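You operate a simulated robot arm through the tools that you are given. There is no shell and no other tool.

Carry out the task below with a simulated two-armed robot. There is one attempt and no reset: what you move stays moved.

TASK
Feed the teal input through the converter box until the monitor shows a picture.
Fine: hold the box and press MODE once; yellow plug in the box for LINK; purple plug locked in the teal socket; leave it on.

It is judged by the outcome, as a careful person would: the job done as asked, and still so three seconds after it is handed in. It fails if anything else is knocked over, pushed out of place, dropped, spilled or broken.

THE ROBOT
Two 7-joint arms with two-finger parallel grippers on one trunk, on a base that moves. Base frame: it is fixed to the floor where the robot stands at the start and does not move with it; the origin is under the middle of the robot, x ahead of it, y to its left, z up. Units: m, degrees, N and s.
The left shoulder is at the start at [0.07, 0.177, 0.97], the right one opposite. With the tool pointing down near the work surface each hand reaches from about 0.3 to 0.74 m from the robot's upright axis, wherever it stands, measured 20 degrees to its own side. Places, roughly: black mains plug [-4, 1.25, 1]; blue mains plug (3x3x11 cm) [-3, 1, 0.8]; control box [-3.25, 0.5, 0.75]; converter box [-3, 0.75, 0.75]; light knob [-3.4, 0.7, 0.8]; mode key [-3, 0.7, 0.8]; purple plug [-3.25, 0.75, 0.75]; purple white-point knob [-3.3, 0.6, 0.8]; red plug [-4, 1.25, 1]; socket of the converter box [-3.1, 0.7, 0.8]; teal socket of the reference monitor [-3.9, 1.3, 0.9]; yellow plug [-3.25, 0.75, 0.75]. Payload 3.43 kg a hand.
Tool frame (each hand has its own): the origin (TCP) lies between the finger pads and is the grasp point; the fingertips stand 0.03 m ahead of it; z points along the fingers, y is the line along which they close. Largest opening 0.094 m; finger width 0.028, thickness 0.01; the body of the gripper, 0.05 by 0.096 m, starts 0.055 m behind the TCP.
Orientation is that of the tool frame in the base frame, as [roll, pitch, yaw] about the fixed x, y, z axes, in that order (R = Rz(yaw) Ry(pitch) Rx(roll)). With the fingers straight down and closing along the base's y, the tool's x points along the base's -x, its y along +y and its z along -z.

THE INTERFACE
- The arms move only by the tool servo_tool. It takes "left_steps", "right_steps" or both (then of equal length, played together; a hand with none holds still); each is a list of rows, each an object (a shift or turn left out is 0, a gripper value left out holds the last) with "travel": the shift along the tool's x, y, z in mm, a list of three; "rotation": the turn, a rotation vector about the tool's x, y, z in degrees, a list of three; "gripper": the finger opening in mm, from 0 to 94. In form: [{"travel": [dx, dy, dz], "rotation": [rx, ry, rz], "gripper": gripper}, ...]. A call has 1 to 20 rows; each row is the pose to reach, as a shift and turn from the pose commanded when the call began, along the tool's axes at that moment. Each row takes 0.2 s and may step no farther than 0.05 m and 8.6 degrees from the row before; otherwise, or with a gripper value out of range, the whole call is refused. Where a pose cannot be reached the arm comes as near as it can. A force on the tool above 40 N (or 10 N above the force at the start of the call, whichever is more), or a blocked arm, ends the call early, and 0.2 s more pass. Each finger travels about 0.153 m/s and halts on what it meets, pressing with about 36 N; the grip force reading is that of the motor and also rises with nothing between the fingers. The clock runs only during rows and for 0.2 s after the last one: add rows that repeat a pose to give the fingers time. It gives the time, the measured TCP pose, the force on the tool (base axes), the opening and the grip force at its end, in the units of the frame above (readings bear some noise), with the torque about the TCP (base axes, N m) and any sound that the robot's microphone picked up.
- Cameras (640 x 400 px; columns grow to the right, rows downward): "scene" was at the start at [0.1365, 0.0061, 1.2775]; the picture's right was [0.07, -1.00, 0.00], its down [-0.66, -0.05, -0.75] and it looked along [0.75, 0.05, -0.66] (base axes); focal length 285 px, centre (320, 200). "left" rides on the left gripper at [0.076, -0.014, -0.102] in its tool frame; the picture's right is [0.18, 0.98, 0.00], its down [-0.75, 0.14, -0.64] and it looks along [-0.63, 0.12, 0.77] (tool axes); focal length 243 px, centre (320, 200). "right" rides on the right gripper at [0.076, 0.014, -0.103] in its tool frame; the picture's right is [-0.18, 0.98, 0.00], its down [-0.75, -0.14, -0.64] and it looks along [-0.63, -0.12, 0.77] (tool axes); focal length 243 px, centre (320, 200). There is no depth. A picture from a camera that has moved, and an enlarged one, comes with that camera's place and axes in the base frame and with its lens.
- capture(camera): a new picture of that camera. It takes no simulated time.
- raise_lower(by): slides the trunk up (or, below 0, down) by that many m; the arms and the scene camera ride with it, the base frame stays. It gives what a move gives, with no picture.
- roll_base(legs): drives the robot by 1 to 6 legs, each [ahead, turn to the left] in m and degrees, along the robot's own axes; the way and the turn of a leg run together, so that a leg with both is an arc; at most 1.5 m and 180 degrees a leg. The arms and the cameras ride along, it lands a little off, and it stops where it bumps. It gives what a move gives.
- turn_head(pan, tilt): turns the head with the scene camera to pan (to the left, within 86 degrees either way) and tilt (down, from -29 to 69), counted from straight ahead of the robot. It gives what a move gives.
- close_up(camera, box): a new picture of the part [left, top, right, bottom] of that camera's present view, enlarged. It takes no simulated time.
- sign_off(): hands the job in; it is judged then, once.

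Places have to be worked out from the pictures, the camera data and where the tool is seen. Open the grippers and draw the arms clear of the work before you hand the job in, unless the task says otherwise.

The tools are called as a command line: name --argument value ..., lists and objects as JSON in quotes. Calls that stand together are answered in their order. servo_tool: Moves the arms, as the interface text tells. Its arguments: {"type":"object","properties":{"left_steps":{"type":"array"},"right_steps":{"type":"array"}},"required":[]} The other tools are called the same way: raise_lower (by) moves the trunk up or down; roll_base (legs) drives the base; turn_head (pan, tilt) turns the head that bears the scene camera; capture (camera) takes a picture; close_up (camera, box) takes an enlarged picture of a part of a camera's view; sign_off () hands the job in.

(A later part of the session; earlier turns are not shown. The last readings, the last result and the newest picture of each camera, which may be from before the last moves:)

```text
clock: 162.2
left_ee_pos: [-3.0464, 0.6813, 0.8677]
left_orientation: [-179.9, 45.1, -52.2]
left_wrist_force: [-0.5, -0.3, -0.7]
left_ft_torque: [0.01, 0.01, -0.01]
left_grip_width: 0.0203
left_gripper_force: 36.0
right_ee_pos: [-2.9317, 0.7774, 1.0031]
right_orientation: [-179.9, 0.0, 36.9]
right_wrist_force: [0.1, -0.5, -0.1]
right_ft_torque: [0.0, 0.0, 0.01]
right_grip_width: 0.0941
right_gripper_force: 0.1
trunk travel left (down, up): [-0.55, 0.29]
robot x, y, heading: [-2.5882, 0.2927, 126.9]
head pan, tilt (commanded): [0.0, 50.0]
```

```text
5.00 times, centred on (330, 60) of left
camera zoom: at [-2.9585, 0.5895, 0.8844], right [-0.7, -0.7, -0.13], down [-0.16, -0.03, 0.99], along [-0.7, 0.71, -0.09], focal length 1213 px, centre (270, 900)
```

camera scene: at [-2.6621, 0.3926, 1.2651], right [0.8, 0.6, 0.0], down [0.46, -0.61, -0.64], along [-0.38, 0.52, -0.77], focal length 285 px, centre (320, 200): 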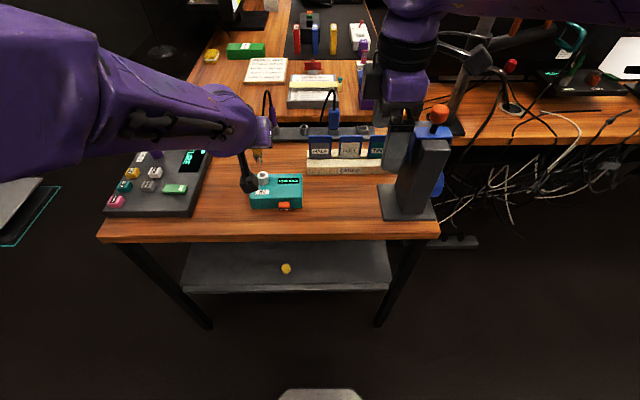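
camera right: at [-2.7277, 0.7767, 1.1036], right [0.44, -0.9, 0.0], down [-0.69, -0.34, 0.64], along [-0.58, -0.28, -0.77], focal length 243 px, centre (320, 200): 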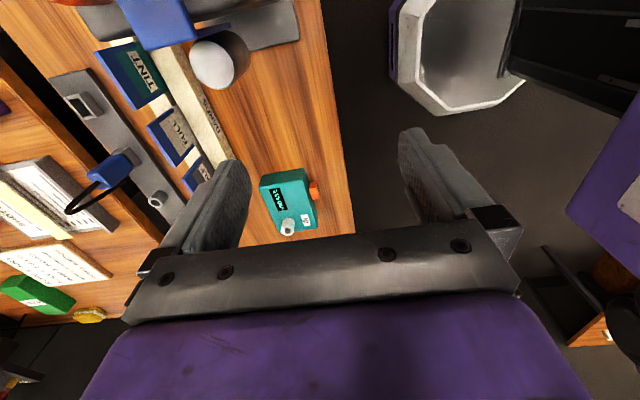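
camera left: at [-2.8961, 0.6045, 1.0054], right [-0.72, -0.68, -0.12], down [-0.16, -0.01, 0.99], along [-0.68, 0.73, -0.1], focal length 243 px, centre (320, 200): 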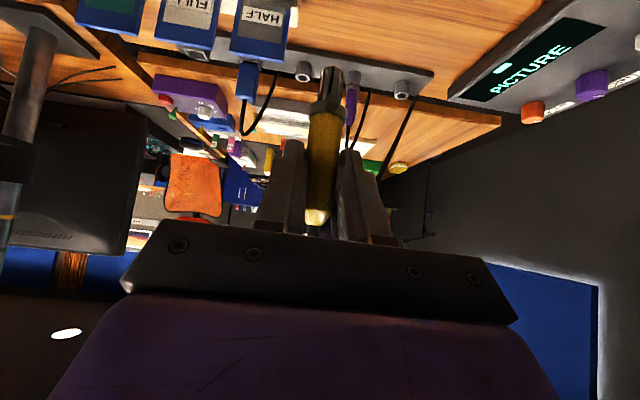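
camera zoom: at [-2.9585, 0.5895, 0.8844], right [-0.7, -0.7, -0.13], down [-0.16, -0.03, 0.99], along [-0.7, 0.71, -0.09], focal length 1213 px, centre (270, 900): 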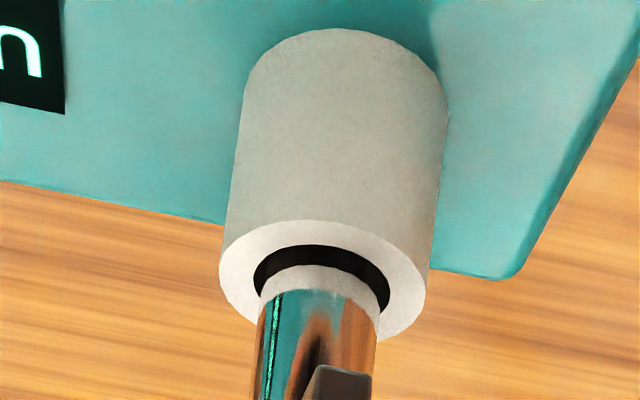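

The pin has entered the hole without force. I continue down 10 mm in small steps.

servo_tool --left_steps '[{"travel": [1.1, 0, 1.1]}, {"travel": [2.1, 0, 2.1]}, {"travel": [3.2, 0, 3.2]}, {"travel": [4.2, 0, 4.2]}, {"travel": [5.3, 0, 5.3]}, {"travel": [6.4, 0, 6.4]}, {"travel": [7.1, 0, 7.1]}, {"travel": [7.1, 0, 7.1]}]'

close_up --camera "right" --box '[300, 120, 400, 220]'

close_up --camera "scene" --box '[220, 120, 320, 220]'

```text
clock: 164.0
left_ee_pos: [-3.0486, 0.6819, 0.8604]
left_orientation: [-179.1, 45.3, -51.4]
left_wrist_force: [0.6, -0.6, -0.3]
left_ft_torque: [-0.02, -0.03, 0.02]
left_grip_width: 0.0204
left_gripper_force: 35.8
right_ee_pos: [-2.9321, 0.7778, 1.0014]
right_orientation: [-179.9, 0.0, 36.8]
right_wrist_force: [0.2, 0.4, -0.8]
right_ft_torque: [0.03, 0.04, 0.01]
right_grip_width: 0.0937
right_gripper_force: 0.1
trunk travel left (down, up): [-0.55, 0.29]
robot x, y, heading: [-2.5907, 0.2943, 126.7]
head pan, tilt (commanded): [0.0, 50.0]
```

```text
4.00 times, centred on (350, 170) of right
camera zoom: at [-2.8619, 0.8108, 1.1038], right [0.44, -0.9, 0.0], down [-0.69, -0.34, 0.64], along [-0.58, -0.28, -0.77], focal length 970 px, centre (200, 320)
```

zoom: 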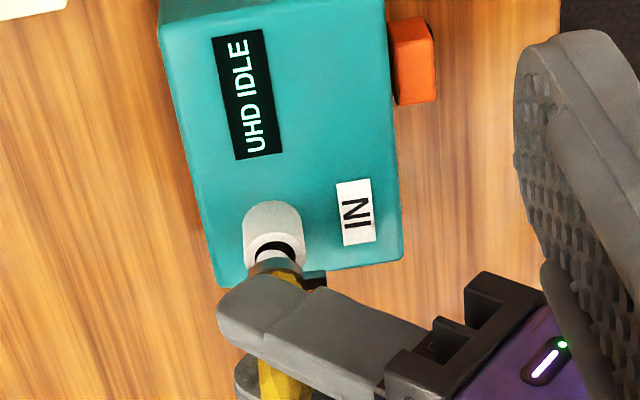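

```text
4.00 times, centred on (270, 170) of scene
camera zoom: at [-2.6624, 0.3929, 1.265], right [0.8, 0.6, 0.0], down [0.46, -0.61, -0.64], along [-0.38, 0.52, -0.77], focal length 1140 px, centre (520, 320)
```

zoom: 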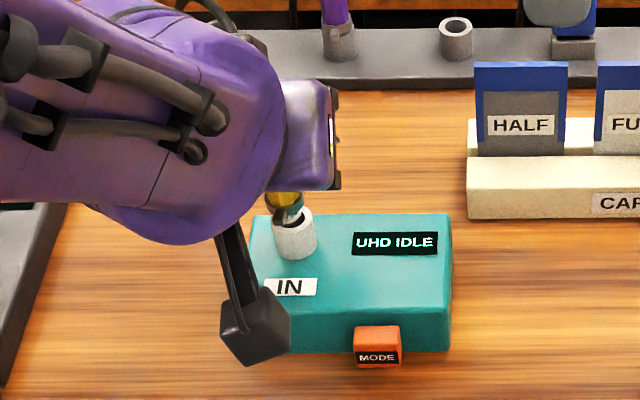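

The last millimetres again strain the left arm slightly (1° drift). I'll undo 3 mm of the arm command and use the trunk to lower instead; first a closer look.

servo_tool --left_steps '[{"travel": [-1, 0, -1]}, {"travel": [-2.2, 0, -2.2]}, {"travel": [-2.2, 0, -2.2]}]'

close_up --camera "left" --box '[280, 30, 380, 130]'

close_up --camera "scene" --box '[240, 150, 290, 200]'

capture --camera "scene"

```text
clock: 164.8
left_ee_pos: [-3.0492, 0.6804, 0.8596]
left_orientation: [-179.4, 45.0, -51.7]
left_wrist_force: [0.2, 0.1, -0.8]
left_ft_torque: [0.03, 0.03, -0.05]
left_grip_width: 0.0205
left_gripper_force: 36.4
right_ee_pos: [-2.9316, 0.7786, 1.0026]
right_orientation: [-179.9, 0.0, 36.9]
right_wrist_force: [0.9, 0.4, -0.1]
right_ft_torque: [-0.03, 0.01, -0.03]
right_grip_width: 0.0944
right_gripper_force: 0.0
trunk travel left (down, up): [-0.55, 0.29]
robot x, y, heading: [-2.5921, 0.2929, 126.5]
head pan, tilt (commanded): [0.0, 50.0]
```

```text
4.00 times, centred on (330, 80) of left
camera zoom: at [-2.9599, 0.5892, 0.8778], right [-0.7, -0.71, -0.14], down [-0.17, -0.03, 0.99], along [-0.7, 0.71, -0.1], focal length 970 px, centre (280, 680)
```

zoom: 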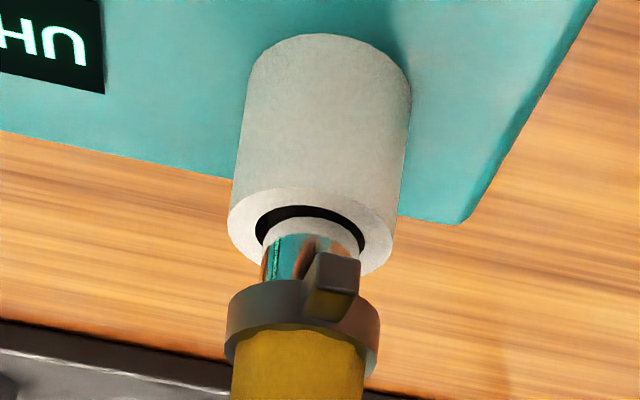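

```text
8.00 times, centred on (265, 175) of scene
camera zoom: at [-2.6626, 0.3929, 1.265], right [0.8, 0.6, 0.0], down [0.46, -0.61, -0.64], along [-0.38, 0.52, -0.77], focal length 2279 px, centre (760, 400)
```

zoom: 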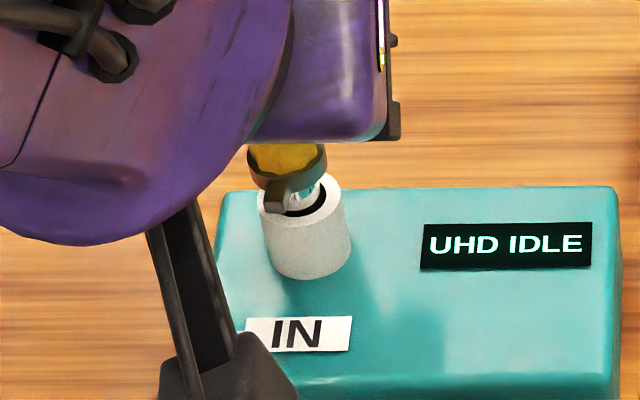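

```text
taken
camera scene: at [-2.6626, 0.3929, 1.265], right [0.8, 0.6, 0.0], down [0.46, -0.61, -0.64], along [-0.38, 0.52, -0.77], focal length 285 px, centre (320, 200)
```

scene: 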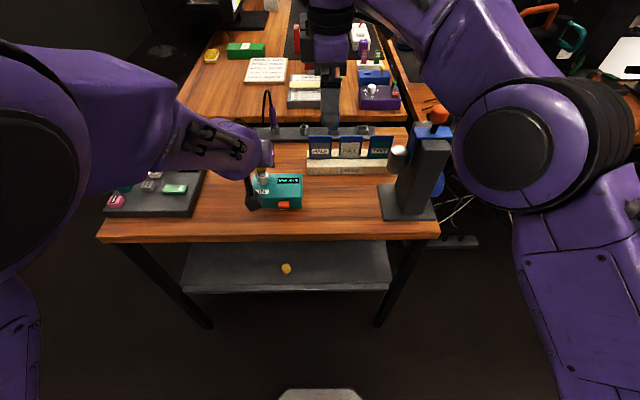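

The pin is about two-thirds in. I now lower the trunk by 3 mm to press the plug further, watching the readings.

raise_lower --by -0.003

close_up --camera "left" --box '[280, 30, 380, 130]'

```text
clock: 165.3
left_ee_pos: [-3.048, 0.6803, 0.8577]
left_orientation: [-179.3, 45.1, -51.8]
left_wrist_force: [-0.4, -1.3, -1.4]
left_ft_torque: [0.02, 0.04, 0.03]
left_grip_width: 0.0206
left_gripper_force: 35.4
right_ee_pos: [-2.9319, 0.7768, 0.999]
right_orientation: [-179.8, -0.1, 36.9]
right_wrist_force: [-0.1, 1.1, 0.5]
right_ft_torque: [0.0, -0.01, 0.01]
right_grip_width: 0.0939
right_gripper_force: 0.0
trunk travel left (down, up): [-0.547, 0.293]
robot x, y, heading: [-2.5846, 0.2895, 126.8]
head pan, tilt (commanded): [0.0, 50.0]
```

```text
4.00 times, centred on (330, 80) of left
camera zoom: at [-2.9592, 0.5896, 0.8756], right [-0.7, -0.7, -0.14], down [-0.17, -0.03, 0.99], along [-0.7, 0.71, -0.09], focal length 970 px, centre (280, 680)
```

zoom: 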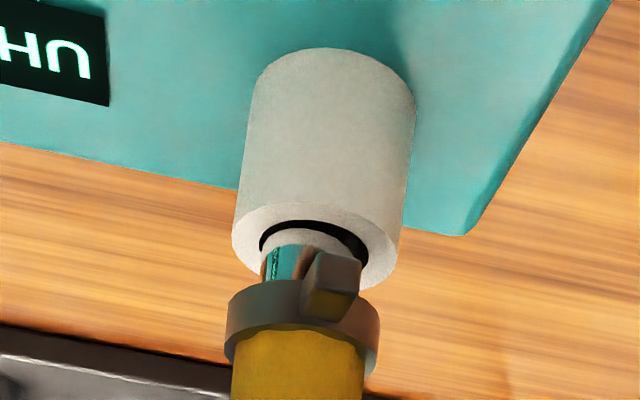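

That works without force. I lower another 3 mm.

raise_lower --by -0.003

close_up --camera "left" --box '[280, 30, 380, 130]'

close_up --camera "scene" --box '[220, 120, 320, 220]'

```text
clock: 165.8
left_ee_pos: [-3.0474, 0.681, 0.8566]
left_orientation: [-179.3, 45.2, -51.8]
left_wrist_force: [0.2, 0.6, -0.5]
left_ft_torque: [-0.04, 0.02, 0.05]
left_grip_width: 0.0202
left_gripper_force: 36.2
right_ee_pos: [-2.9322, 0.7777, 0.9953]
right_orientation: [-179.8, 0.0, 36.9]
right_wrist_force: [-0.2, -0.3, 0.0]
right_ft_torque: [-0.01, -0.01, -0.01]
right_grip_width: 0.094
right_gripper_force: 0.2
trunk travel left (down, up): [-0.544, 0.296]
robot x, y, heading: [-2.5868, 0.2913, 127.0]
head pan, tilt (commanded): [0.0, 50.0]
```

```text
4.00 times, centred on (330, 80) of left
camera zoom: at [-2.9587, 0.5899, 0.8731], right [-0.7, -0.7, -0.14], down [-0.16, -0.03, 0.99], along [-0.7, 0.71, -0.09], focal length 970 px, centre (280, 680)
```

zoom: 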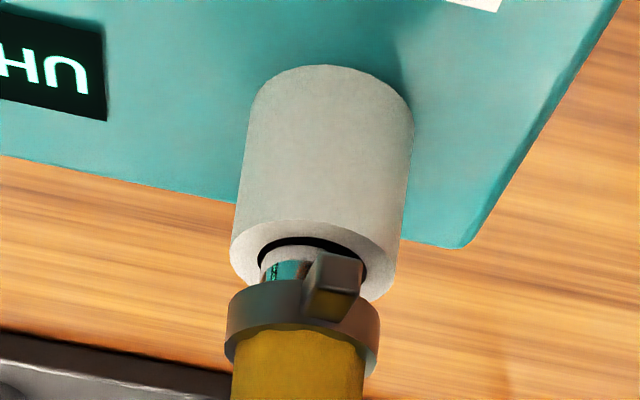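

```text
4.00 times, centred on (270, 170) of scene
camera zoom: at [-2.6627, 0.3929, 1.259], right [0.8, 0.6, 0.0], down [0.46, -0.61, -0.64], along [-0.38, 0.52, -0.77], focal length 1140 px, centre (520, 320)
```

zoom: 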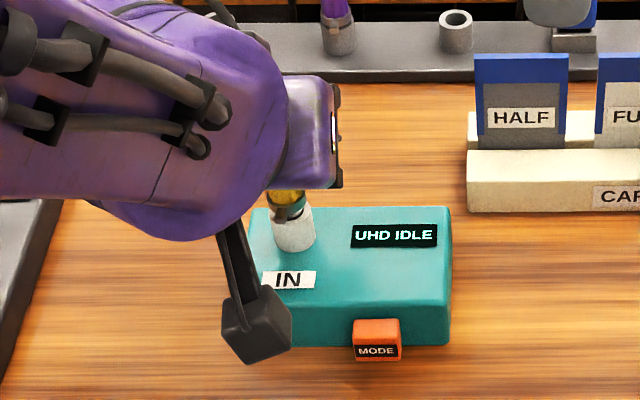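

Still going in smoothly. I lower 3 mm further.

raise_lower --by -0.003

close_up --camera "left" --box '[280, 30, 380, 130]'

close_up --camera "right" --box '[300, 120, 400, 220]'

```text
clock: 166.3
left_ee_pos: [-3.0472, 0.6807, 0.8531]
left_orientation: [-179.4, 45.2, -51.8]
left_wrist_force: [-1.0, 0.5, 0.9]
left_ft_torque: [-0.03, -0.01, 0.02]
left_grip_width: 0.0202
left_gripper_force: 35.8
right_ee_pos: [-2.9331, 0.7769, 0.9927]
right_orientation: [-179.9, 0.1, 37.0]
right_wrist_force: [0.1, 0.2, 0.4]
right_ft_torque: [0.03, -0.04, 0.01]
right_grip_width: 0.094
right_gripper_force: 0.0
trunk travel left (down, up): [-0.541, 0.299]
robot x, y, heading: [-2.5857, 0.2932, 126.7]
head pan, tilt (commanded): [0.0, 50.0]
```

```text
4.00 times, centred on (330, 80) of left
camera zoom: at [-2.9587, 0.59, 0.8701], right [-0.7, -0.7, -0.14], down [-0.16, -0.03, 0.99], along [-0.7, 0.71, -0.09], focal length 970 px, centre (280, 680)
```

zoom: 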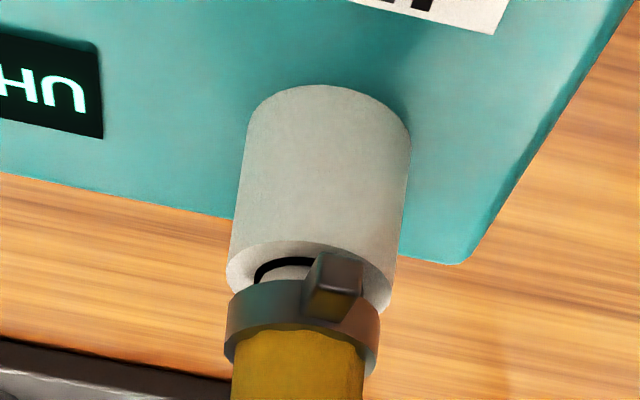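

```text
4.00 times, centred on (350, 170) of right
camera zoom: at [-2.8621, 0.8108, 1.0947], right [0.44, -0.9, 0.0], down [-0.69, -0.34, 0.64], along [-0.58, -0.28, -0.77], focal length 970 px, centre (200, 320)
```

zoom: 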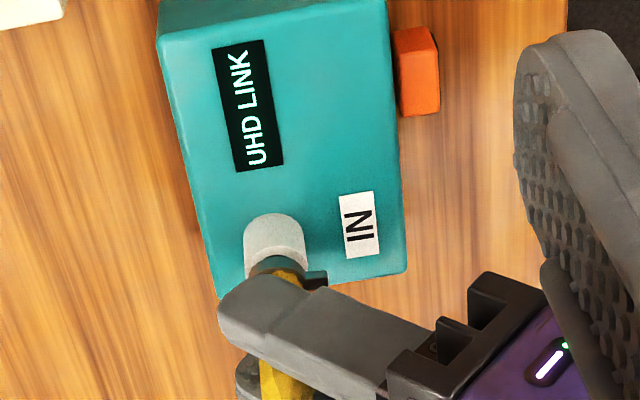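

The box now reads "UHD LINK". I lower 3 mm more to seat the plug fully.

raise_lower --by -0.003

close_up --camera "left" --box '[280, 30, 380, 130]'

close_up --camera "scene" --box '[220, 120, 320, 220]'

```text
clock: 166.8
left_ee_pos: [-3.0477, 0.6807, 0.8504]
left_orientation: [-179.3, 45.2, -51.9]
left_wrist_force: [0.1, 0.7, 4.6]
left_ft_torque: [0.11, 0.05, 0.0]
left_grip_width: 0.0206
left_gripper_force: 36.6
right_ee_pos: [-2.9318, 0.7763, 0.9897]
right_orientation: [-179.9, -0.1, 36.8]
right_wrist_force: [0.0, -0.2, 0.1]
right_ft_torque: [0.0, -0.01, -0.02]
right_grip_width: 0.094
right_gripper_force: 0.1
trunk travel left (down, up): [-0.538, 0.302]
robot x, y, heading: [-2.5904, 0.2923, 126.9]
head pan, tilt (commanded): [0.0, 50.0]
```

```text
4.00 times, centred on (330, 80) of left
camera zoom: at [-2.9588, 0.59, 0.8675], right [-0.7, -0.7, -0.14], down [-0.16, -0.03, 0.99], along [-0.7, 0.71, -0.09], focal length 970 px, centre (280, 680)
```

zoom: 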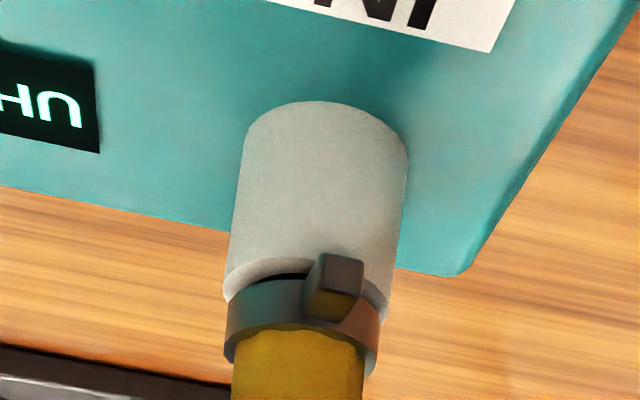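

```text
4.00 times, centred on (270, 170) of scene
camera zoom: at [-2.6621, 0.3926, 1.2532], right [0.8, 0.6, 0.0], down [0.46, -0.61, -0.64], along [-0.38, 0.52, -0.77], focal length 1140 px, centre (520, 320)
```

zoom: 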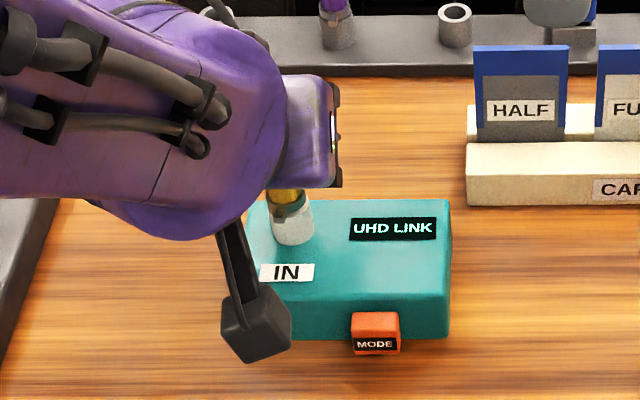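

A contact force of 4.6 N appears—almost seated. One more 1.5 mm.

raise_lower --by -0.0015

close_up --camera "left" --box '[280, 30, 380, 130]'

```text
clock: 167.3
left_ee_pos: [-3.0467, 0.6817, 0.8509]
left_orientation: [-179.3, 45.4, -51.7]
left_wrist_force: [-0.7, 1.9, 14.0]
left_ft_torque: [0.15, 0.16, 0.03]
left_grip_width: 0.0204
left_gripper_force: 35.8
right_ee_pos: [-2.9316, 0.7758, 0.9904]
right_orientation: [-179.7, 0.1, 36.9]
right_wrist_force: [-0.5, 0.4, -0.3]
right_ft_torque: [0.01, 0.0, 0.04]
right_grip_width: 0.0943
right_gripper_force: 0.1
trunk travel left (down, up): [-0.537, 0.303]
robot x, y, heading: [-2.5907, 0.2918, 126.8]
head pan, tilt (commanded): [0.0, 50.0]
```

```text
4.00 times, centred on (330, 80) of left
camera zoom: at [-2.9586, 0.5897, 0.8669], right [-0.7, -0.7, -0.14], down [-0.16, -0.04, 0.99], along [-0.7, 0.71, -0.09], focal length 970 px, centre (280, 680)
```

zoom: 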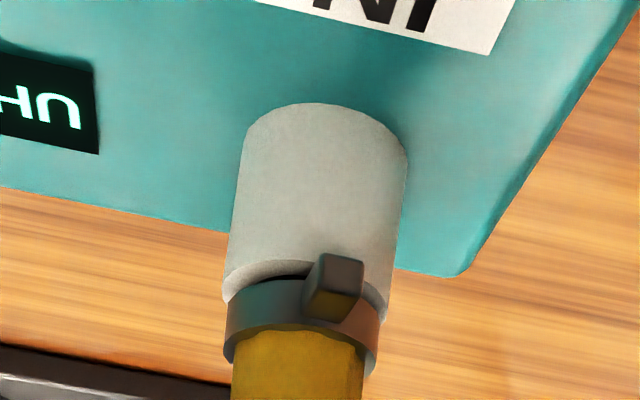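

The plug is seated (14 N down force, UHD LINK). I open the left fingers and withdraw backward along the tool axis.

servo_tool --left_steps '[{"gripper": 28}, {"gripper": 38}, {"gripper": 46}, {"gripper": 46}, {"travel": [0, 0, -20], "gripper": 46}, {"travel": [0, 0, -45], "gripper": 46}, {"travel": [0, 0, -75], "gripper": 46}, {"travel": [0, 0, -105], "gripper": 46}, {"travel": [0, 0, -105], "gripper": 46}]'

capture --camera "scene"

close_up --camera "right" --box '[280, 100, 400, 230]'

capture --camera "left"

```text
clock: 169.3
left_ee_pos: [-2.9992, 0.6238, 0.9218]
left_orientation: [179.8, 45.2, -52.6]
left_wrist_force: [0.4, -0.3, 0.1]
left_ft_torque: [-0.01, -0.01, 0.03]
left_grip_width: 0.0457
left_gripper_force: 0.1
left hand out of reach, approached as far as the arm can: row 7
right_ee_pos: [-2.9303, 0.7798, 0.9884]
right_orientation: [-180.0, 0.1, 36.9]
right_wrist_force: [0.0, 0.2, 1.1]
right_ft_torque: [-0.01, 0.03, -0.02]
right_grip_width: 0.094
right_gripper_force: 0.0
trunk travel left (down, up): [-0.537, 0.303]
robot x, y, heading: [-2.5943, 0.29, 126.6]
head pan, tilt (commanded): [0.0, 50.0]
```

```text
taken
camera scene: at [-2.6614, 0.395, 1.2514], right [0.8, 0.6, 0.0], down [0.46, -0.62, -0.64], along [-0.38, 0.51, -0.77], focal length 285 px, centre (320, 200)
```

scene: 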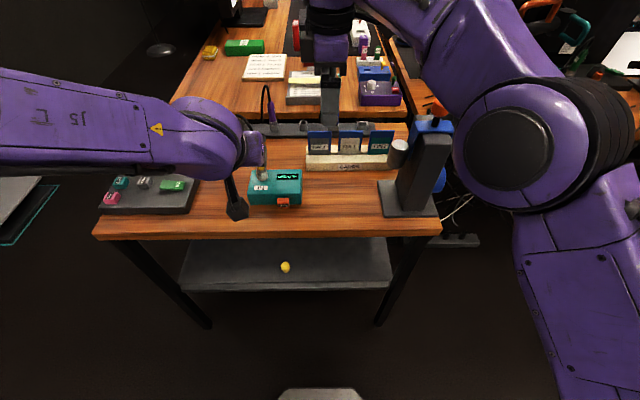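

```text
3.08 times, centred on (340, 165) of right
camera zoom: at [-2.8608, 0.8128, 1.0896], right [0.44, -0.9, 0.0], down [-0.69, -0.34, 0.64], along [-0.58, -0.28, -0.77], focal length 746 px, centre (258, 308)
```

zoom: 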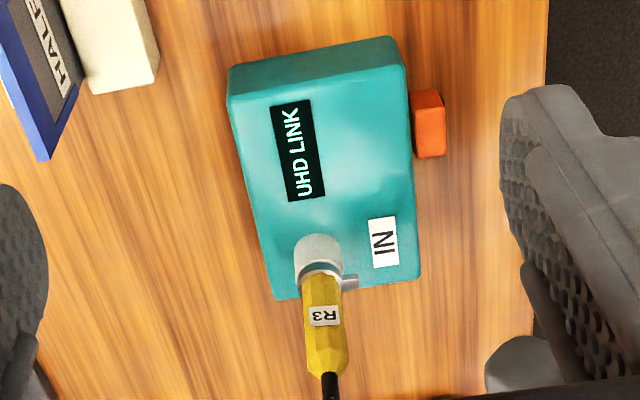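

```text
taken
camera left: at [-2.9115, 0.5319, 0.9385], right [-0.7, -0.7, -0.13], down [-0.16, -0.02, 0.99], along [-0.7, 0.71, -0.09], focal length 243 px, centre (320, 200)
```

left: 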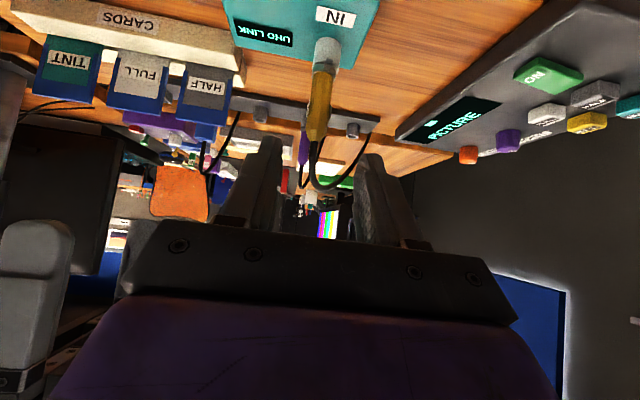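

The yellow plug stays seated with "UHD LINK". Next is the purple plug; before grasping it I look at the teal socket on the monitor's shelf to plan the grip.

turn_head --pan 12 --tilt 20

capture --camera "scene"

close_up --camera "scene" --box '[230, 120, 330, 220]'

```text
clock: 170.3
left_ee_pos: [-3.0001, 0.622, 0.9205]
left_orientation: [-179.9, 45.0, -52.4]
left_wrist_force: [-0.3, -0.2, 0.8]
left_ft_torque: [-0.01, -0.02, 0.01]
left_grip_width: 0.046
left_gripper_force: 0.1
right_ee_pos: [-2.9312, 0.7767, 0.9886]
right_orientation: [-179.9, 0.0, 36.8]
right_wrist_force: [0.3, 0.4, 0.2]
right_ft_torque: [-0.01, -0.01, 0.0]
right_grip_width: 0.0942
right_gripper_force: 0.0
trunk travel left (down, up): [-0.537, 0.303]
robot x, y, heading: [-2.5888, 0.2937, 126.7]
head pan, tilt (commanded): [12.0, 20.0]
```

```text
taken
camera scene: at [-2.6864, 0.3928, 1.297], right [0.66, 0.75, 0.0], down [0.26, -0.23, -0.94], along [-0.71, 0.62, -0.34], focal length 285 px, centre (320, 200)
```

scene: 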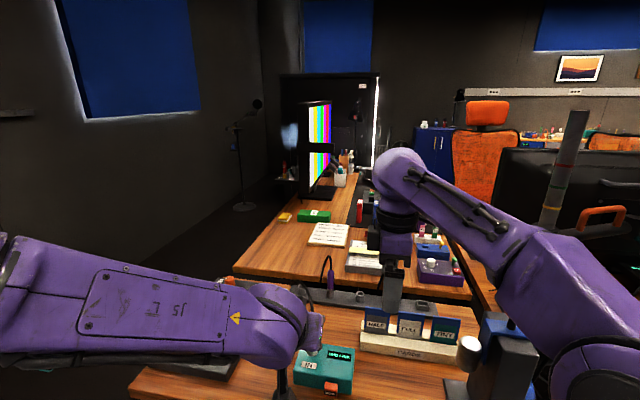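

```text
4.00 times, centred on (280, 170) of scene
camera zoom: at [-2.6864, 0.3928, 1.297], right [0.66, 0.75, 0.0], down [0.26, -0.23, -0.94], along [-0.71, 0.62, -0.34], focal length 1140 px, centre (480, 320)
```

zoom: 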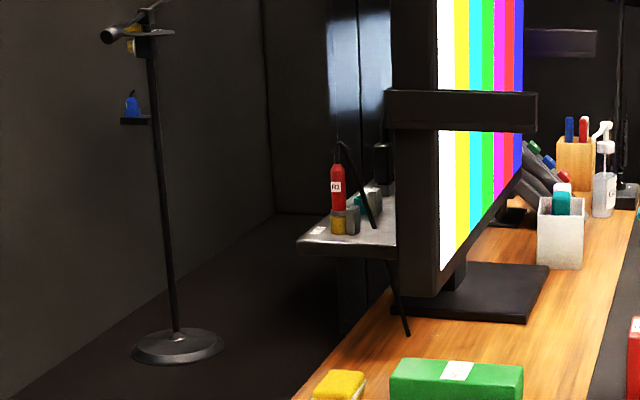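

I zoom further on the shelf's sockets to understand the teal socket's lock.

close_up --camera "scene" --box '[265, 150, 305, 190]'

turn_head --pan 0 --tilt 35

capture --camera "scene"

```text
10.00 times, centred on (285, 170) of scene
camera zoom: at [-2.6864, 0.3928, 1.297], right [0.66, 0.75, 0.0], down [0.26, -0.23, -0.94], along [-0.71, 0.62, -0.34], focal length 2849 px, centre (670, 500)
```

zoom: 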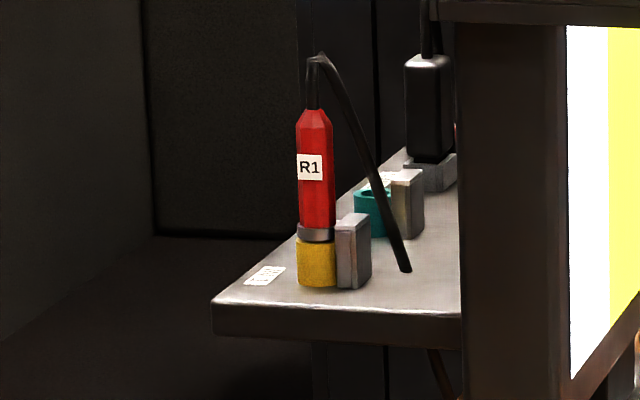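

```text
clock: 171.1
left_ee_pos: [-3.0005, 0.6218, 0.9206]
left_orientation: [-179.8, 45.0, -52.3]
left_wrist_force: [0.0, -0.2, 0.6]
left_ft_torque: [-0.03, -0.02, -0.03]
left_grip_width: 0.046
left_gripper_force: 0.1
right_ee_pos: [-2.9318, 0.7765, 0.9881]
right_orientation: [-179.9, 0.0, 37.0]
right_wrist_force: [0.4, -0.1, -0.5]
right_ft_torque: [-0.02, -0.04, -0.03]
right_grip_width: 0.0942
right_gripper_force: 0.1
trunk travel left (down, up): [-0.537, 0.303]
robot x, y, heading: [-2.5891, 0.2896, 126.9]
head pan, tilt (commanded): [0.0, 35.0]
```

```text
taken
camera scene: at [-2.6693, 0.4016, 1.2733], right [0.8, 0.6, 0.0], down [0.34, -0.46, -0.82], along [-0.49, 0.66, -0.57], focal length 285 px, centre (320, 200)
```

scene: 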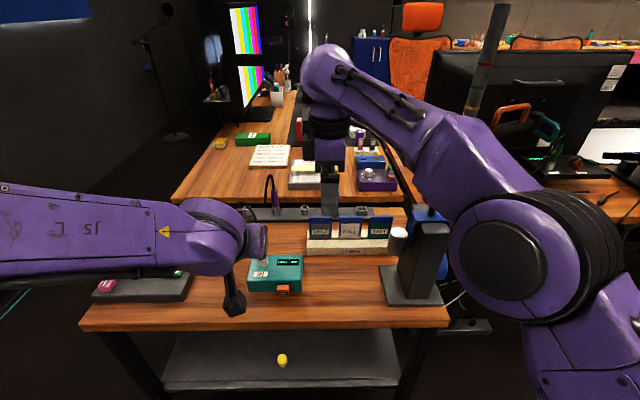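

The shelf top is at z≈0.90 with teal socket near (-3.92, 1.26), each socket having a grey keeper block at its monitor side. I raise the trunk for a steeper view of that teal socket and its block.

raise_lower --by 0.3

turn_head --pan 12 --tilt 25

capture --camera "scene"

```text
clock: 174.1
left_ee_pos: [-3.0011, 0.6211, 1.2216]
left_orientation: [-179.9, 45.1, -52.4]
left_wrist_force: [0.8, 0.2, -0.1]
left_ft_torque: [0.03, 0.05, 0.01]
left_grip_width: 0.046
left_gripper_force: 0.1
right_ee_pos: [-2.9319, 0.7762, 1.2882]
right_orientation: [-179.9, 0.1, 37.0]
right_wrist_force: [0.4, 1.1, -0.1]
right_ft_torque: [0.0, 0.01, -0.02]
right_grip_width: 0.094
right_gripper_force: 0.2
trunk travel left (down, up): [-0.837, 0.003]
robot x, y, heading: [-2.5883, 0.2877, 126.5]
head pan, tilt (commanded): [0.0, 35.0]
```

```text
clock: 174.8
left_ee_pos: [-3.0012, 0.6213, 1.2212]
left_orientation: [-179.9, 45.0, -52.4]
left_wrist_force: [-0.1, 0.2, 0.8]
left_ft_torque: [-0.01, -0.01, -0.03]
left_grip_width: 0.0457
left_gripper_force: 0.1
right_ee_pos: [-2.9325, 0.7764, 1.289]
right_orientation: [-179.9, 0.0, 36.9]
right_wrist_force: [-0.1, -0.6, 0.2]
right_ft_torque: [-0.03, -0.01, -0.04]
right_grip_width: 0.0942
right_gripper_force: 0.0
trunk travel left (down, up): [-0.837, 0.003]
robot x, y, heading: [-2.5885, 0.2895, 126.9]
head pan, tilt (commanded): [12.0, 25.0]
```

```text
taken
camera scene: at [-2.6859, 0.392, 1.589], right [0.66, 0.75, 0.0], down [0.32, -0.28, -0.91], along [-0.68, 0.6, -0.42], focal length 285 px, centre (320, 200)
```

scene: 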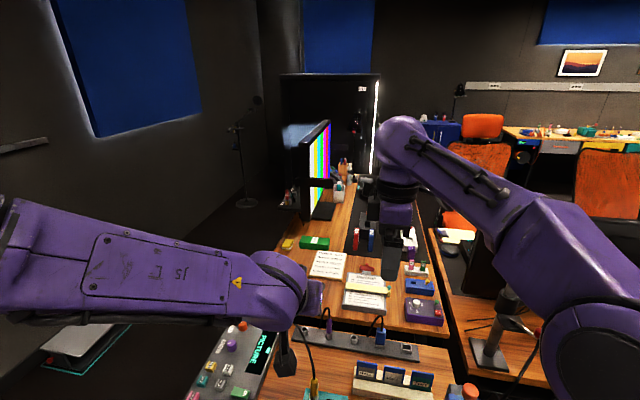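

I zoom strongly on the shelf next to the monitor from this higher viewpoint.

close_up --camera "scene" --box '[278, 180, 308, 214]'

close_up --camera "scene" --box '[285, 184, 303, 202]'

close_up --camera "scene" --box '[310, 300, 350, 345]'

```text
11.76 times, centred on (293, 197) of scene
camera zoom: at [-2.6859, 0.392, 1.589], right [0.66, 0.75, 0.0], down [0.32, -0.28, -0.91], along [-0.68, 0.6, -0.42], focal length 3351 px, centre (638, 235)
```

zoom: 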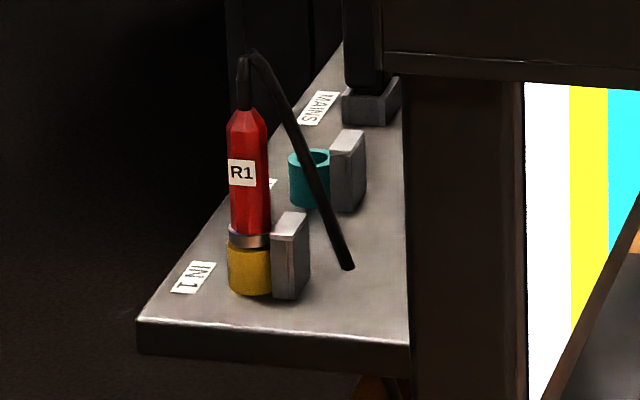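

```text
16.00 times, centred on (294, 193) of scene
camera zoom: at [-2.6859, 0.392, 1.589], right [0.66, 0.75, 0.0], down [0.32, -0.28, -0.91], along [-0.68, 0.6, -0.42], focal length 4558 px, centre (736, 312)
```

zoom: 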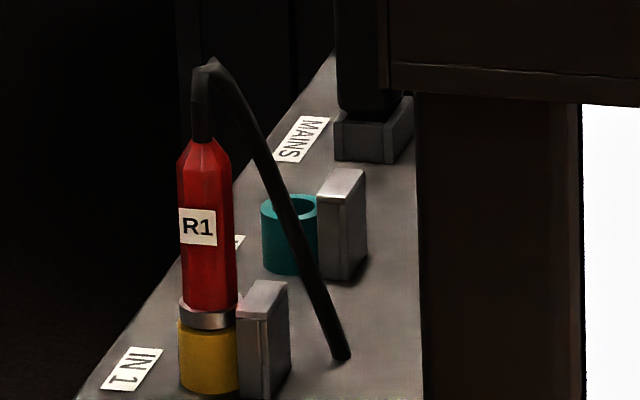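

```text
8.89 times, centred on (330, 322) of scene
camera zoom: at [-2.6859, 0.392, 1.589], right [0.66, 0.75, 0.0], down [0.32, -0.28, -0.91], along [-0.68, 0.6, -0.42], focal length 2532 px, centre (231, -889)
```

zoom: 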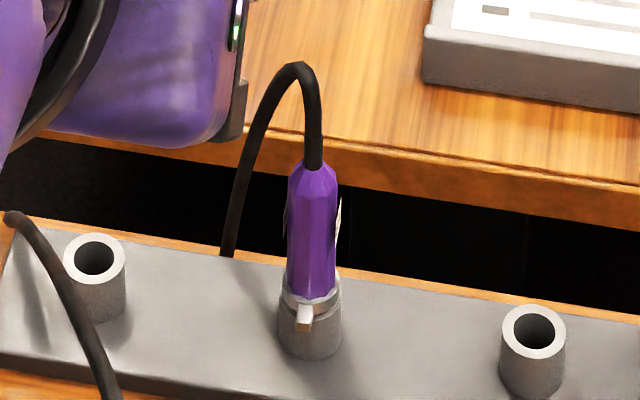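

The teal socket is a plain ring at about (-3.93, 1.27) with a tall grey keeper on its monitor side, so the purple plug's side lug (facing the front in the rack) must be turned a quarter turn to lock. I plan to use the right hand vertically for this; first I bring both hands into neutral vertical poses while the trunk is high.

servo_tool --left_steps '[{"travel": [8, 12, -8], "rotation": [0, 7.5, 0], "gripper": 46}, {"travel": [16, 25, -16], "rotation": [0, 15, 0], "gripper": 40}, {"travel": [25, 38, -25], "rotation": [0, 22.5, 0], "gripper": 30}, {"travel": [35, 52, -35], "rotation": [0, 30, 0], "gripper": 20}, {"travel": [45, 67, -45], "rotation": [0, 37.5, 0], "gripper": 20}, {"travel": [55, 82, -55], "rotation": [0, 45, 0], "gripper": 20}, {"travel": [63, 100, -63], "rotation": [0, 45, 0], "gripper": 20}, {"travel": [70, 120, -70], "rotation": [0, 45, 0], "gripper": 20}, {"travel": [70, 120, -70], "rotation": [0, 45, 0]}, {"travel": [70, 120, -70], "rotation": [0, 45, 0]}, {"travel": [70, 120, -70], "rotation": [0, 45, 0]}, {"travel": [70, 120, -70], "rotation": [0, 45, 0]}]' --right_steps '[{"travel": [10, 13, 0], "rotation": [0, 0, 8]}, {"travel": [20, 26, 0], "rotation": [0, 0, 16]}, {"travel": [30, 39, 0], "rotation": [0, 0, 24]}, {"travel": [40, 52, 0], "rotation": [0, 0, 32]}, {"travel": [50, 65, 0], "rotation": [0, 0, 40]}, {"travel": [60, 78, 0], "rotation": [0, 0, 48]}, {"travel": [70, 91, 0], "rotation": [0, 0, 56]}, {"travel": [80, 104, 0], "rotation": [0, 0, 64]}, {"travel": [90, 117, 0], "rotation": [0, 0, 72]}, {"travel": [100, 130, 0], "rotation": [0, 0, 80]}, {"travel": [110, 140, 0], "rotation": [0, 0, 86]}, {"travel": [120, 150, 0], "rotation": [0, 0, 90]}]'

turn_head --pan 0 --tilt 45

capture --camera "scene"

```text
clock: 177.4
left_ee_pos: [-3.0342, 0.4707, 1.2206]
left_orientation: [180.0, 0.1, -52.5]
left_wrist_force: [0.9, -0.7, -0.2]
left_ft_torque: [0.0, 0.02, 0.02]
left_grip_width: 0.0203
left_gripper_force: 0.0
right_ee_pos: [-2.7437, 0.7297, 1.2882]
right_orientation: [180.0, 0.2, -53.3]
right_wrist_force: [-0.6, 0.7, 0.6]
right_ft_torque: [-0.05, -0.02, 0.0]
right_grip_width: 0.0942
right_gripper_force: 0.1
trunk travel left (down, up): [-0.837, 0.003]
robot x, y, heading: [-2.5913, 0.2906, 126.6]
head pan, tilt (commanded): [12.0, 25.0]
```

```text
clock: 178.2
left_ee_pos: [-3.0368, 0.4708, 1.2204]
left_orientation: [-179.8, 0.2, -52.5]
left_wrist_force: [1.2, 0.0, -0.1]
left_ft_torque: [-0.02, 0.0, 0.01]
left_grip_width: 0.0198
left_gripper_force: 0.0
right_ee_pos: [-2.7456, 0.7287, 1.2879]
right_orientation: [-179.9, 0.2, -53.1]
right_wrist_force: [-1.3, -0.8, 0.7]
right_ft_torque: [-0.01, 0.0, 0.0]
right_grip_width: 0.0941
right_gripper_force: 0.0
trunk travel left (down, up): [-0.837, 0.003]
robot x, y, heading: [-2.5923, 0.2924, 126.5]
head pan, tilt (commanded): [0.0, 45.0]
```

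```text
taken
camera scene: at [-2.6655, 0.396, 1.5585], right [0.8, 0.6, 0.0], down [0.42, -0.57, -0.71], along [-0.42, 0.57, -0.71], focal length 285 px, centre (320, 200)
```

scene: 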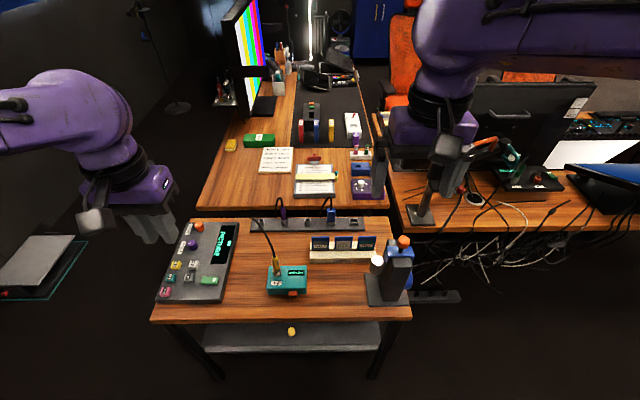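

I shift the base left by about 0.25 m (turn right 45°, reverse, turn back, forward) to put the purple plug on the right hand's side.

roll_base --legs '[[0, -45], [-0.36, 0], [0, 46], [0.36, 0]]'

capture --camera "scene"

```text
clock: 186.6
left_ee_pos: [-3.3068, 0.3914, 1.2216]
left_orientation: [-179.9, 0.1, -51.6]
left_wrist_force: [-0.7, 0.3, -0.5]
left_ft_torque: [0.01, 0.01, 0.0]
left_grip_width: 0.0198
left_gripper_force: 0.0
right_ee_pos: [-3.021, 0.6541, 1.2886]
right_orientation: [-179.9, 0.2, -52.4]
right_wrist_force: [0.7, 0.0, -0.1]
right_ft_torque: [0.02, -0.01, 0.0]
right_grip_width: 0.0939
right_gripper_force: 0.0
trunk travel left (down, up): [-0.837, 0.003]
robot x, y, heading: [-2.8582, 0.2181, 127.5]
head pan, tilt (commanded): [0.0, 45.0]
```

```text
taken
camera scene: at [-2.9346, 0.3222, 1.5587], right [0.79, 0.61, 0.0], down [0.43, -0.56, -0.71], along [-0.43, 0.56, -0.71], focal length 285 px, centre (320, 200)
```

scene: 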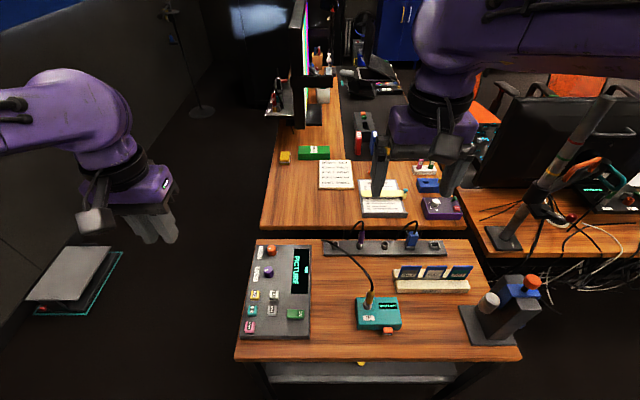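

The base is at (1.92, -2.13) in table coordinates, purple plug ahead of the right hand. I lower the trunk 0.287 m.

raise_lower --by -0.287

capture --camera "right"

capture --camera "scene"

close_up --camera "scene" --box '[320, 110, 440, 200]'

```text
clock: 189.5
left_ee_pos: [-3.3078, 0.3928, 0.9344]
left_orientation: [-179.9, 0.2, -51.6]
left_wrist_force: [0.7, 0.6, 1.1]
left_ft_torque: [-0.01, 0.01, 0.0]
left_grip_width: 0.0203
left_gripper_force: 0.0
right_ee_pos: [-3.022, 0.6565, 1.0011]
right_orientation: [179.9, 0.0, -52.3]
right_wrist_force: [0.8, -0.3, 0.5]
right_ft_torque: [0.03, 0.01, 0.02]
right_grip_width: 0.0941
right_gripper_force: 0.0
trunk travel left (down, up): [-0.55, 0.29]
robot x, y, heading: [-2.8598, 0.2177, 127.2]
head pan, tilt (commanded): [0.0, 45.0]
```

```text
taken
camera right: at [-2.9853, 0.586, 1.1031], right [-0.89, -0.45, 0.0], down [-0.35, 0.68, 0.64], along [-0.29, 0.57, -0.77], focal length 243 px, centre (320, 200)
```

right: 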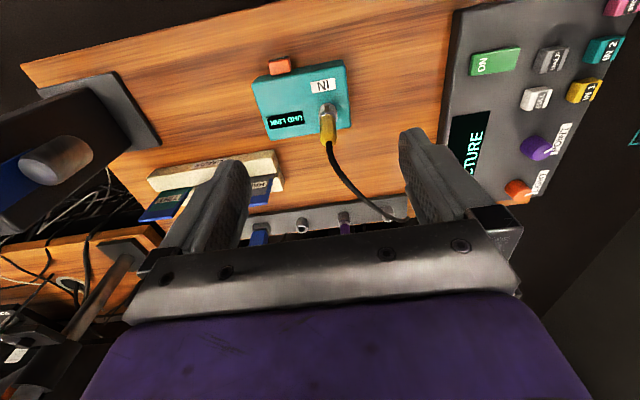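

```text
taken
camera scene: at [-2.9359, 0.3238, 1.2715], right [0.79, 0.61, 0.0], down [0.43, -0.56, -0.71], along [-0.43, 0.56, -0.71], focal length 285 px, centre (320, 200)
```

scene: 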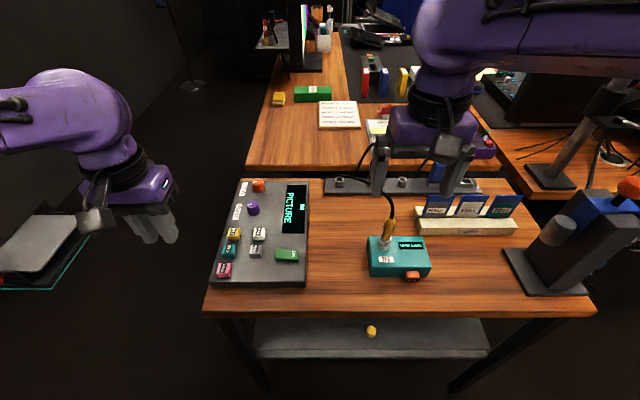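

```text
4.44 times, centred on (380, 155) of scene
camera zoom: at [-2.9359, 0.3238, 1.2715], right [0.79, 0.61, 0.0], down [0.43, -0.56, -0.71], along [-0.43, 0.56, -0.71], focal length 1266 px, centre (53, 400)
```

zoom: 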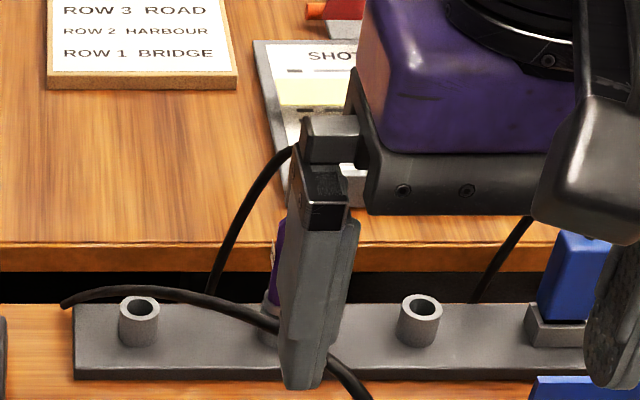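

The right hand is in line with the purple plug (v≈-1.992). I move it forward to 70 mm short of the plug's axis and down to z≈0.96 for a closer look.

servo_tool --right_steps '[{"travel": [-40, 0, 8]}, {"travel": [-80, 0, 16]}, {"travel": [-120, 0, 24]}, {"travel": [-160, 0, 32]}, {"travel": [-194, 0, 40]}, {"travel": [-194, 0, 40]}]'

capture --camera "right"

close_up --camera "right" --box '[250, 100, 410, 240]'

capture --camera "scene"

```text
clock: 190.9
left_ee_pos: [-3.3065, 0.3922, 0.9347]
left_orientation: [-179.9, 0.2, -51.5]
left_wrist_force: [0.0, 0.0, -0.2]
left_ft_torque: [0.0, 0.02, 0.06]
left_grip_width: 0.0201
left_gripper_force: 0.1
right_ee_pos: [-3.1387, 0.808, 0.9617]
right_orientation: [180.0, 0.2, -52.3]
right_wrist_force: [-0.8, -0.6, 0.4]
right_ft_torque: [0.01, -0.01, 0.03]
right_grip_width: 0.0939
right_gripper_force: 0.0
trunk travel left (down, up): [-0.55, 0.29]
robot x, y, heading: [-2.8597, 0.2189, 127.4]
head pan, tilt (commanded): [0.0, 45.0]
```

```text
taken
camera right: at [-3.1035, 0.7393, 1.0634], right [-0.89, -0.45, 0.0], down [-0.35, 0.68, 0.64], along [-0.29, 0.57, -0.77], focal length 243 px, centre (320, 200)
```

right: 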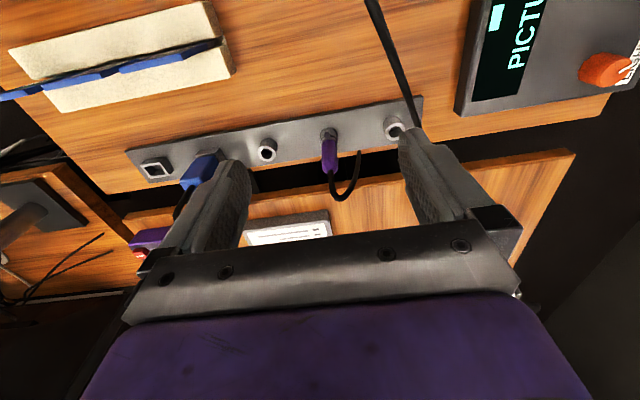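

```text
2.86 times, centred on (330, 170) of right
camera zoom: at [-3.1035, 0.7393, 1.0634], right [-0.89, -0.45, 0.0], down [-0.35, 0.68, 0.64], along [-0.29, 0.57, -0.77], focal length 693 px, centre (291, 286)
```

zoom: 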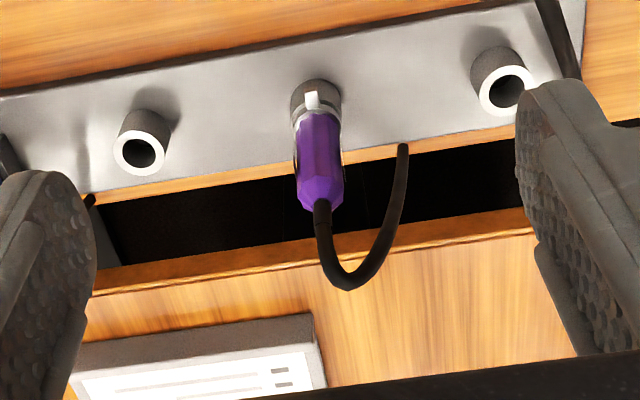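

```text
taken
camera scene: at [-2.9353, 0.3229, 1.2716], right [0.79, 0.61, 0.0], down [0.43, -0.56, -0.71], along [-0.43, 0.56, -0.71], focal length 285 px, centre (320, 200)
```

scene: 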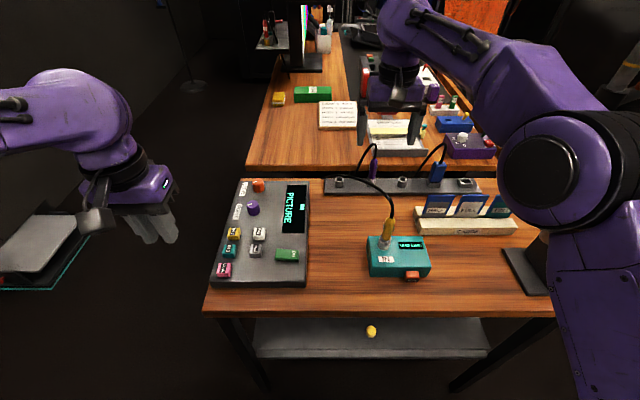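

From the empty sockets I get the rack row at u≈2.627 and the purple plug at v≈-1.990. I move the right hand above it with 60 mm opening, then lower to just above the plug.

servo_tool --right_steps '[{"travel": [-25, -1, 0], "gripper": 80}, {"travel": [-50, -2, 0], "gripper": 66}, {"travel": [-70, -2, 0], "gripper": 60}, {"travel": [-70, -2, 20], "gripper": 60}, {"travel": [-70, -2, 40], "gripper": 60}, {"travel": [-70, -2, 60], "gripper": 60}, {"travel": [-70, -2, 60], "gripper": 60}]'

capture --camera "right"

close_up --camera "scene" --box '[320, 80, 440, 200]'

```text
clock: 192.5
left_ee_pos: [-3.3072, 0.3924, 0.9333]
left_orientation: [-179.9, 0.2, -51.6]
left_wrist_force: [-0.3, 0.6, 0.7]
left_ft_torque: [-0.04, -0.01, 0.02]
left_grip_width: 0.02
left_gripper_force: 0.0
right_ee_pos: [-3.1496, 0.8474, 0.911]
right_orientation: [179.9, 0.3, -52.4]
right_wrist_force: [-0.1, 0.5, 1.0]
right_ft_torque: [-0.02, -0.02, 0.04]
right_grip_width: 0.06
right_gripper_force: 0.1
right hand out of reach, approached as far as the arm can: row 1, 2, 3, 4, 5, 6, 7
trunk travel left (down, up): [-0.55, 0.29]
robot x, y, heading: [-2.8554, 0.2191, 127.9]
head pan, tilt (commanded): [0.0, 45.0]
```

```text
taken
camera right: at [-3.1136, 0.778, 1.0133], right [-0.89, -0.45, 0.0], down [-0.35, 0.68, 0.64], along [-0.29, 0.57, -0.76], focal length 243 px, centre (320, 200)
```

right: 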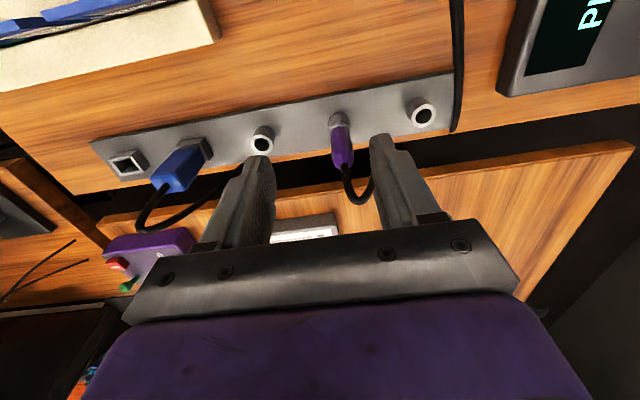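

```text
3.33 times, centred on (380, 140) of scene
camera zoom: at [-2.9359, 0.3238, 1.2715], right [0.79, 0.61, 0.0], down [0.43, -0.56, -0.71], along [-0.43, 0.56, -0.71], focal length 950 px, centre (120, 400)
```

zoom: 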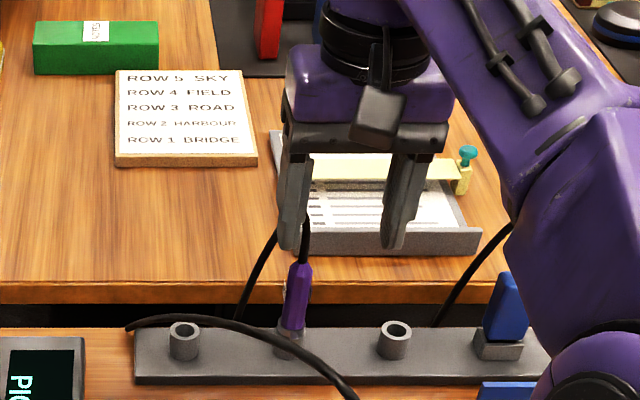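

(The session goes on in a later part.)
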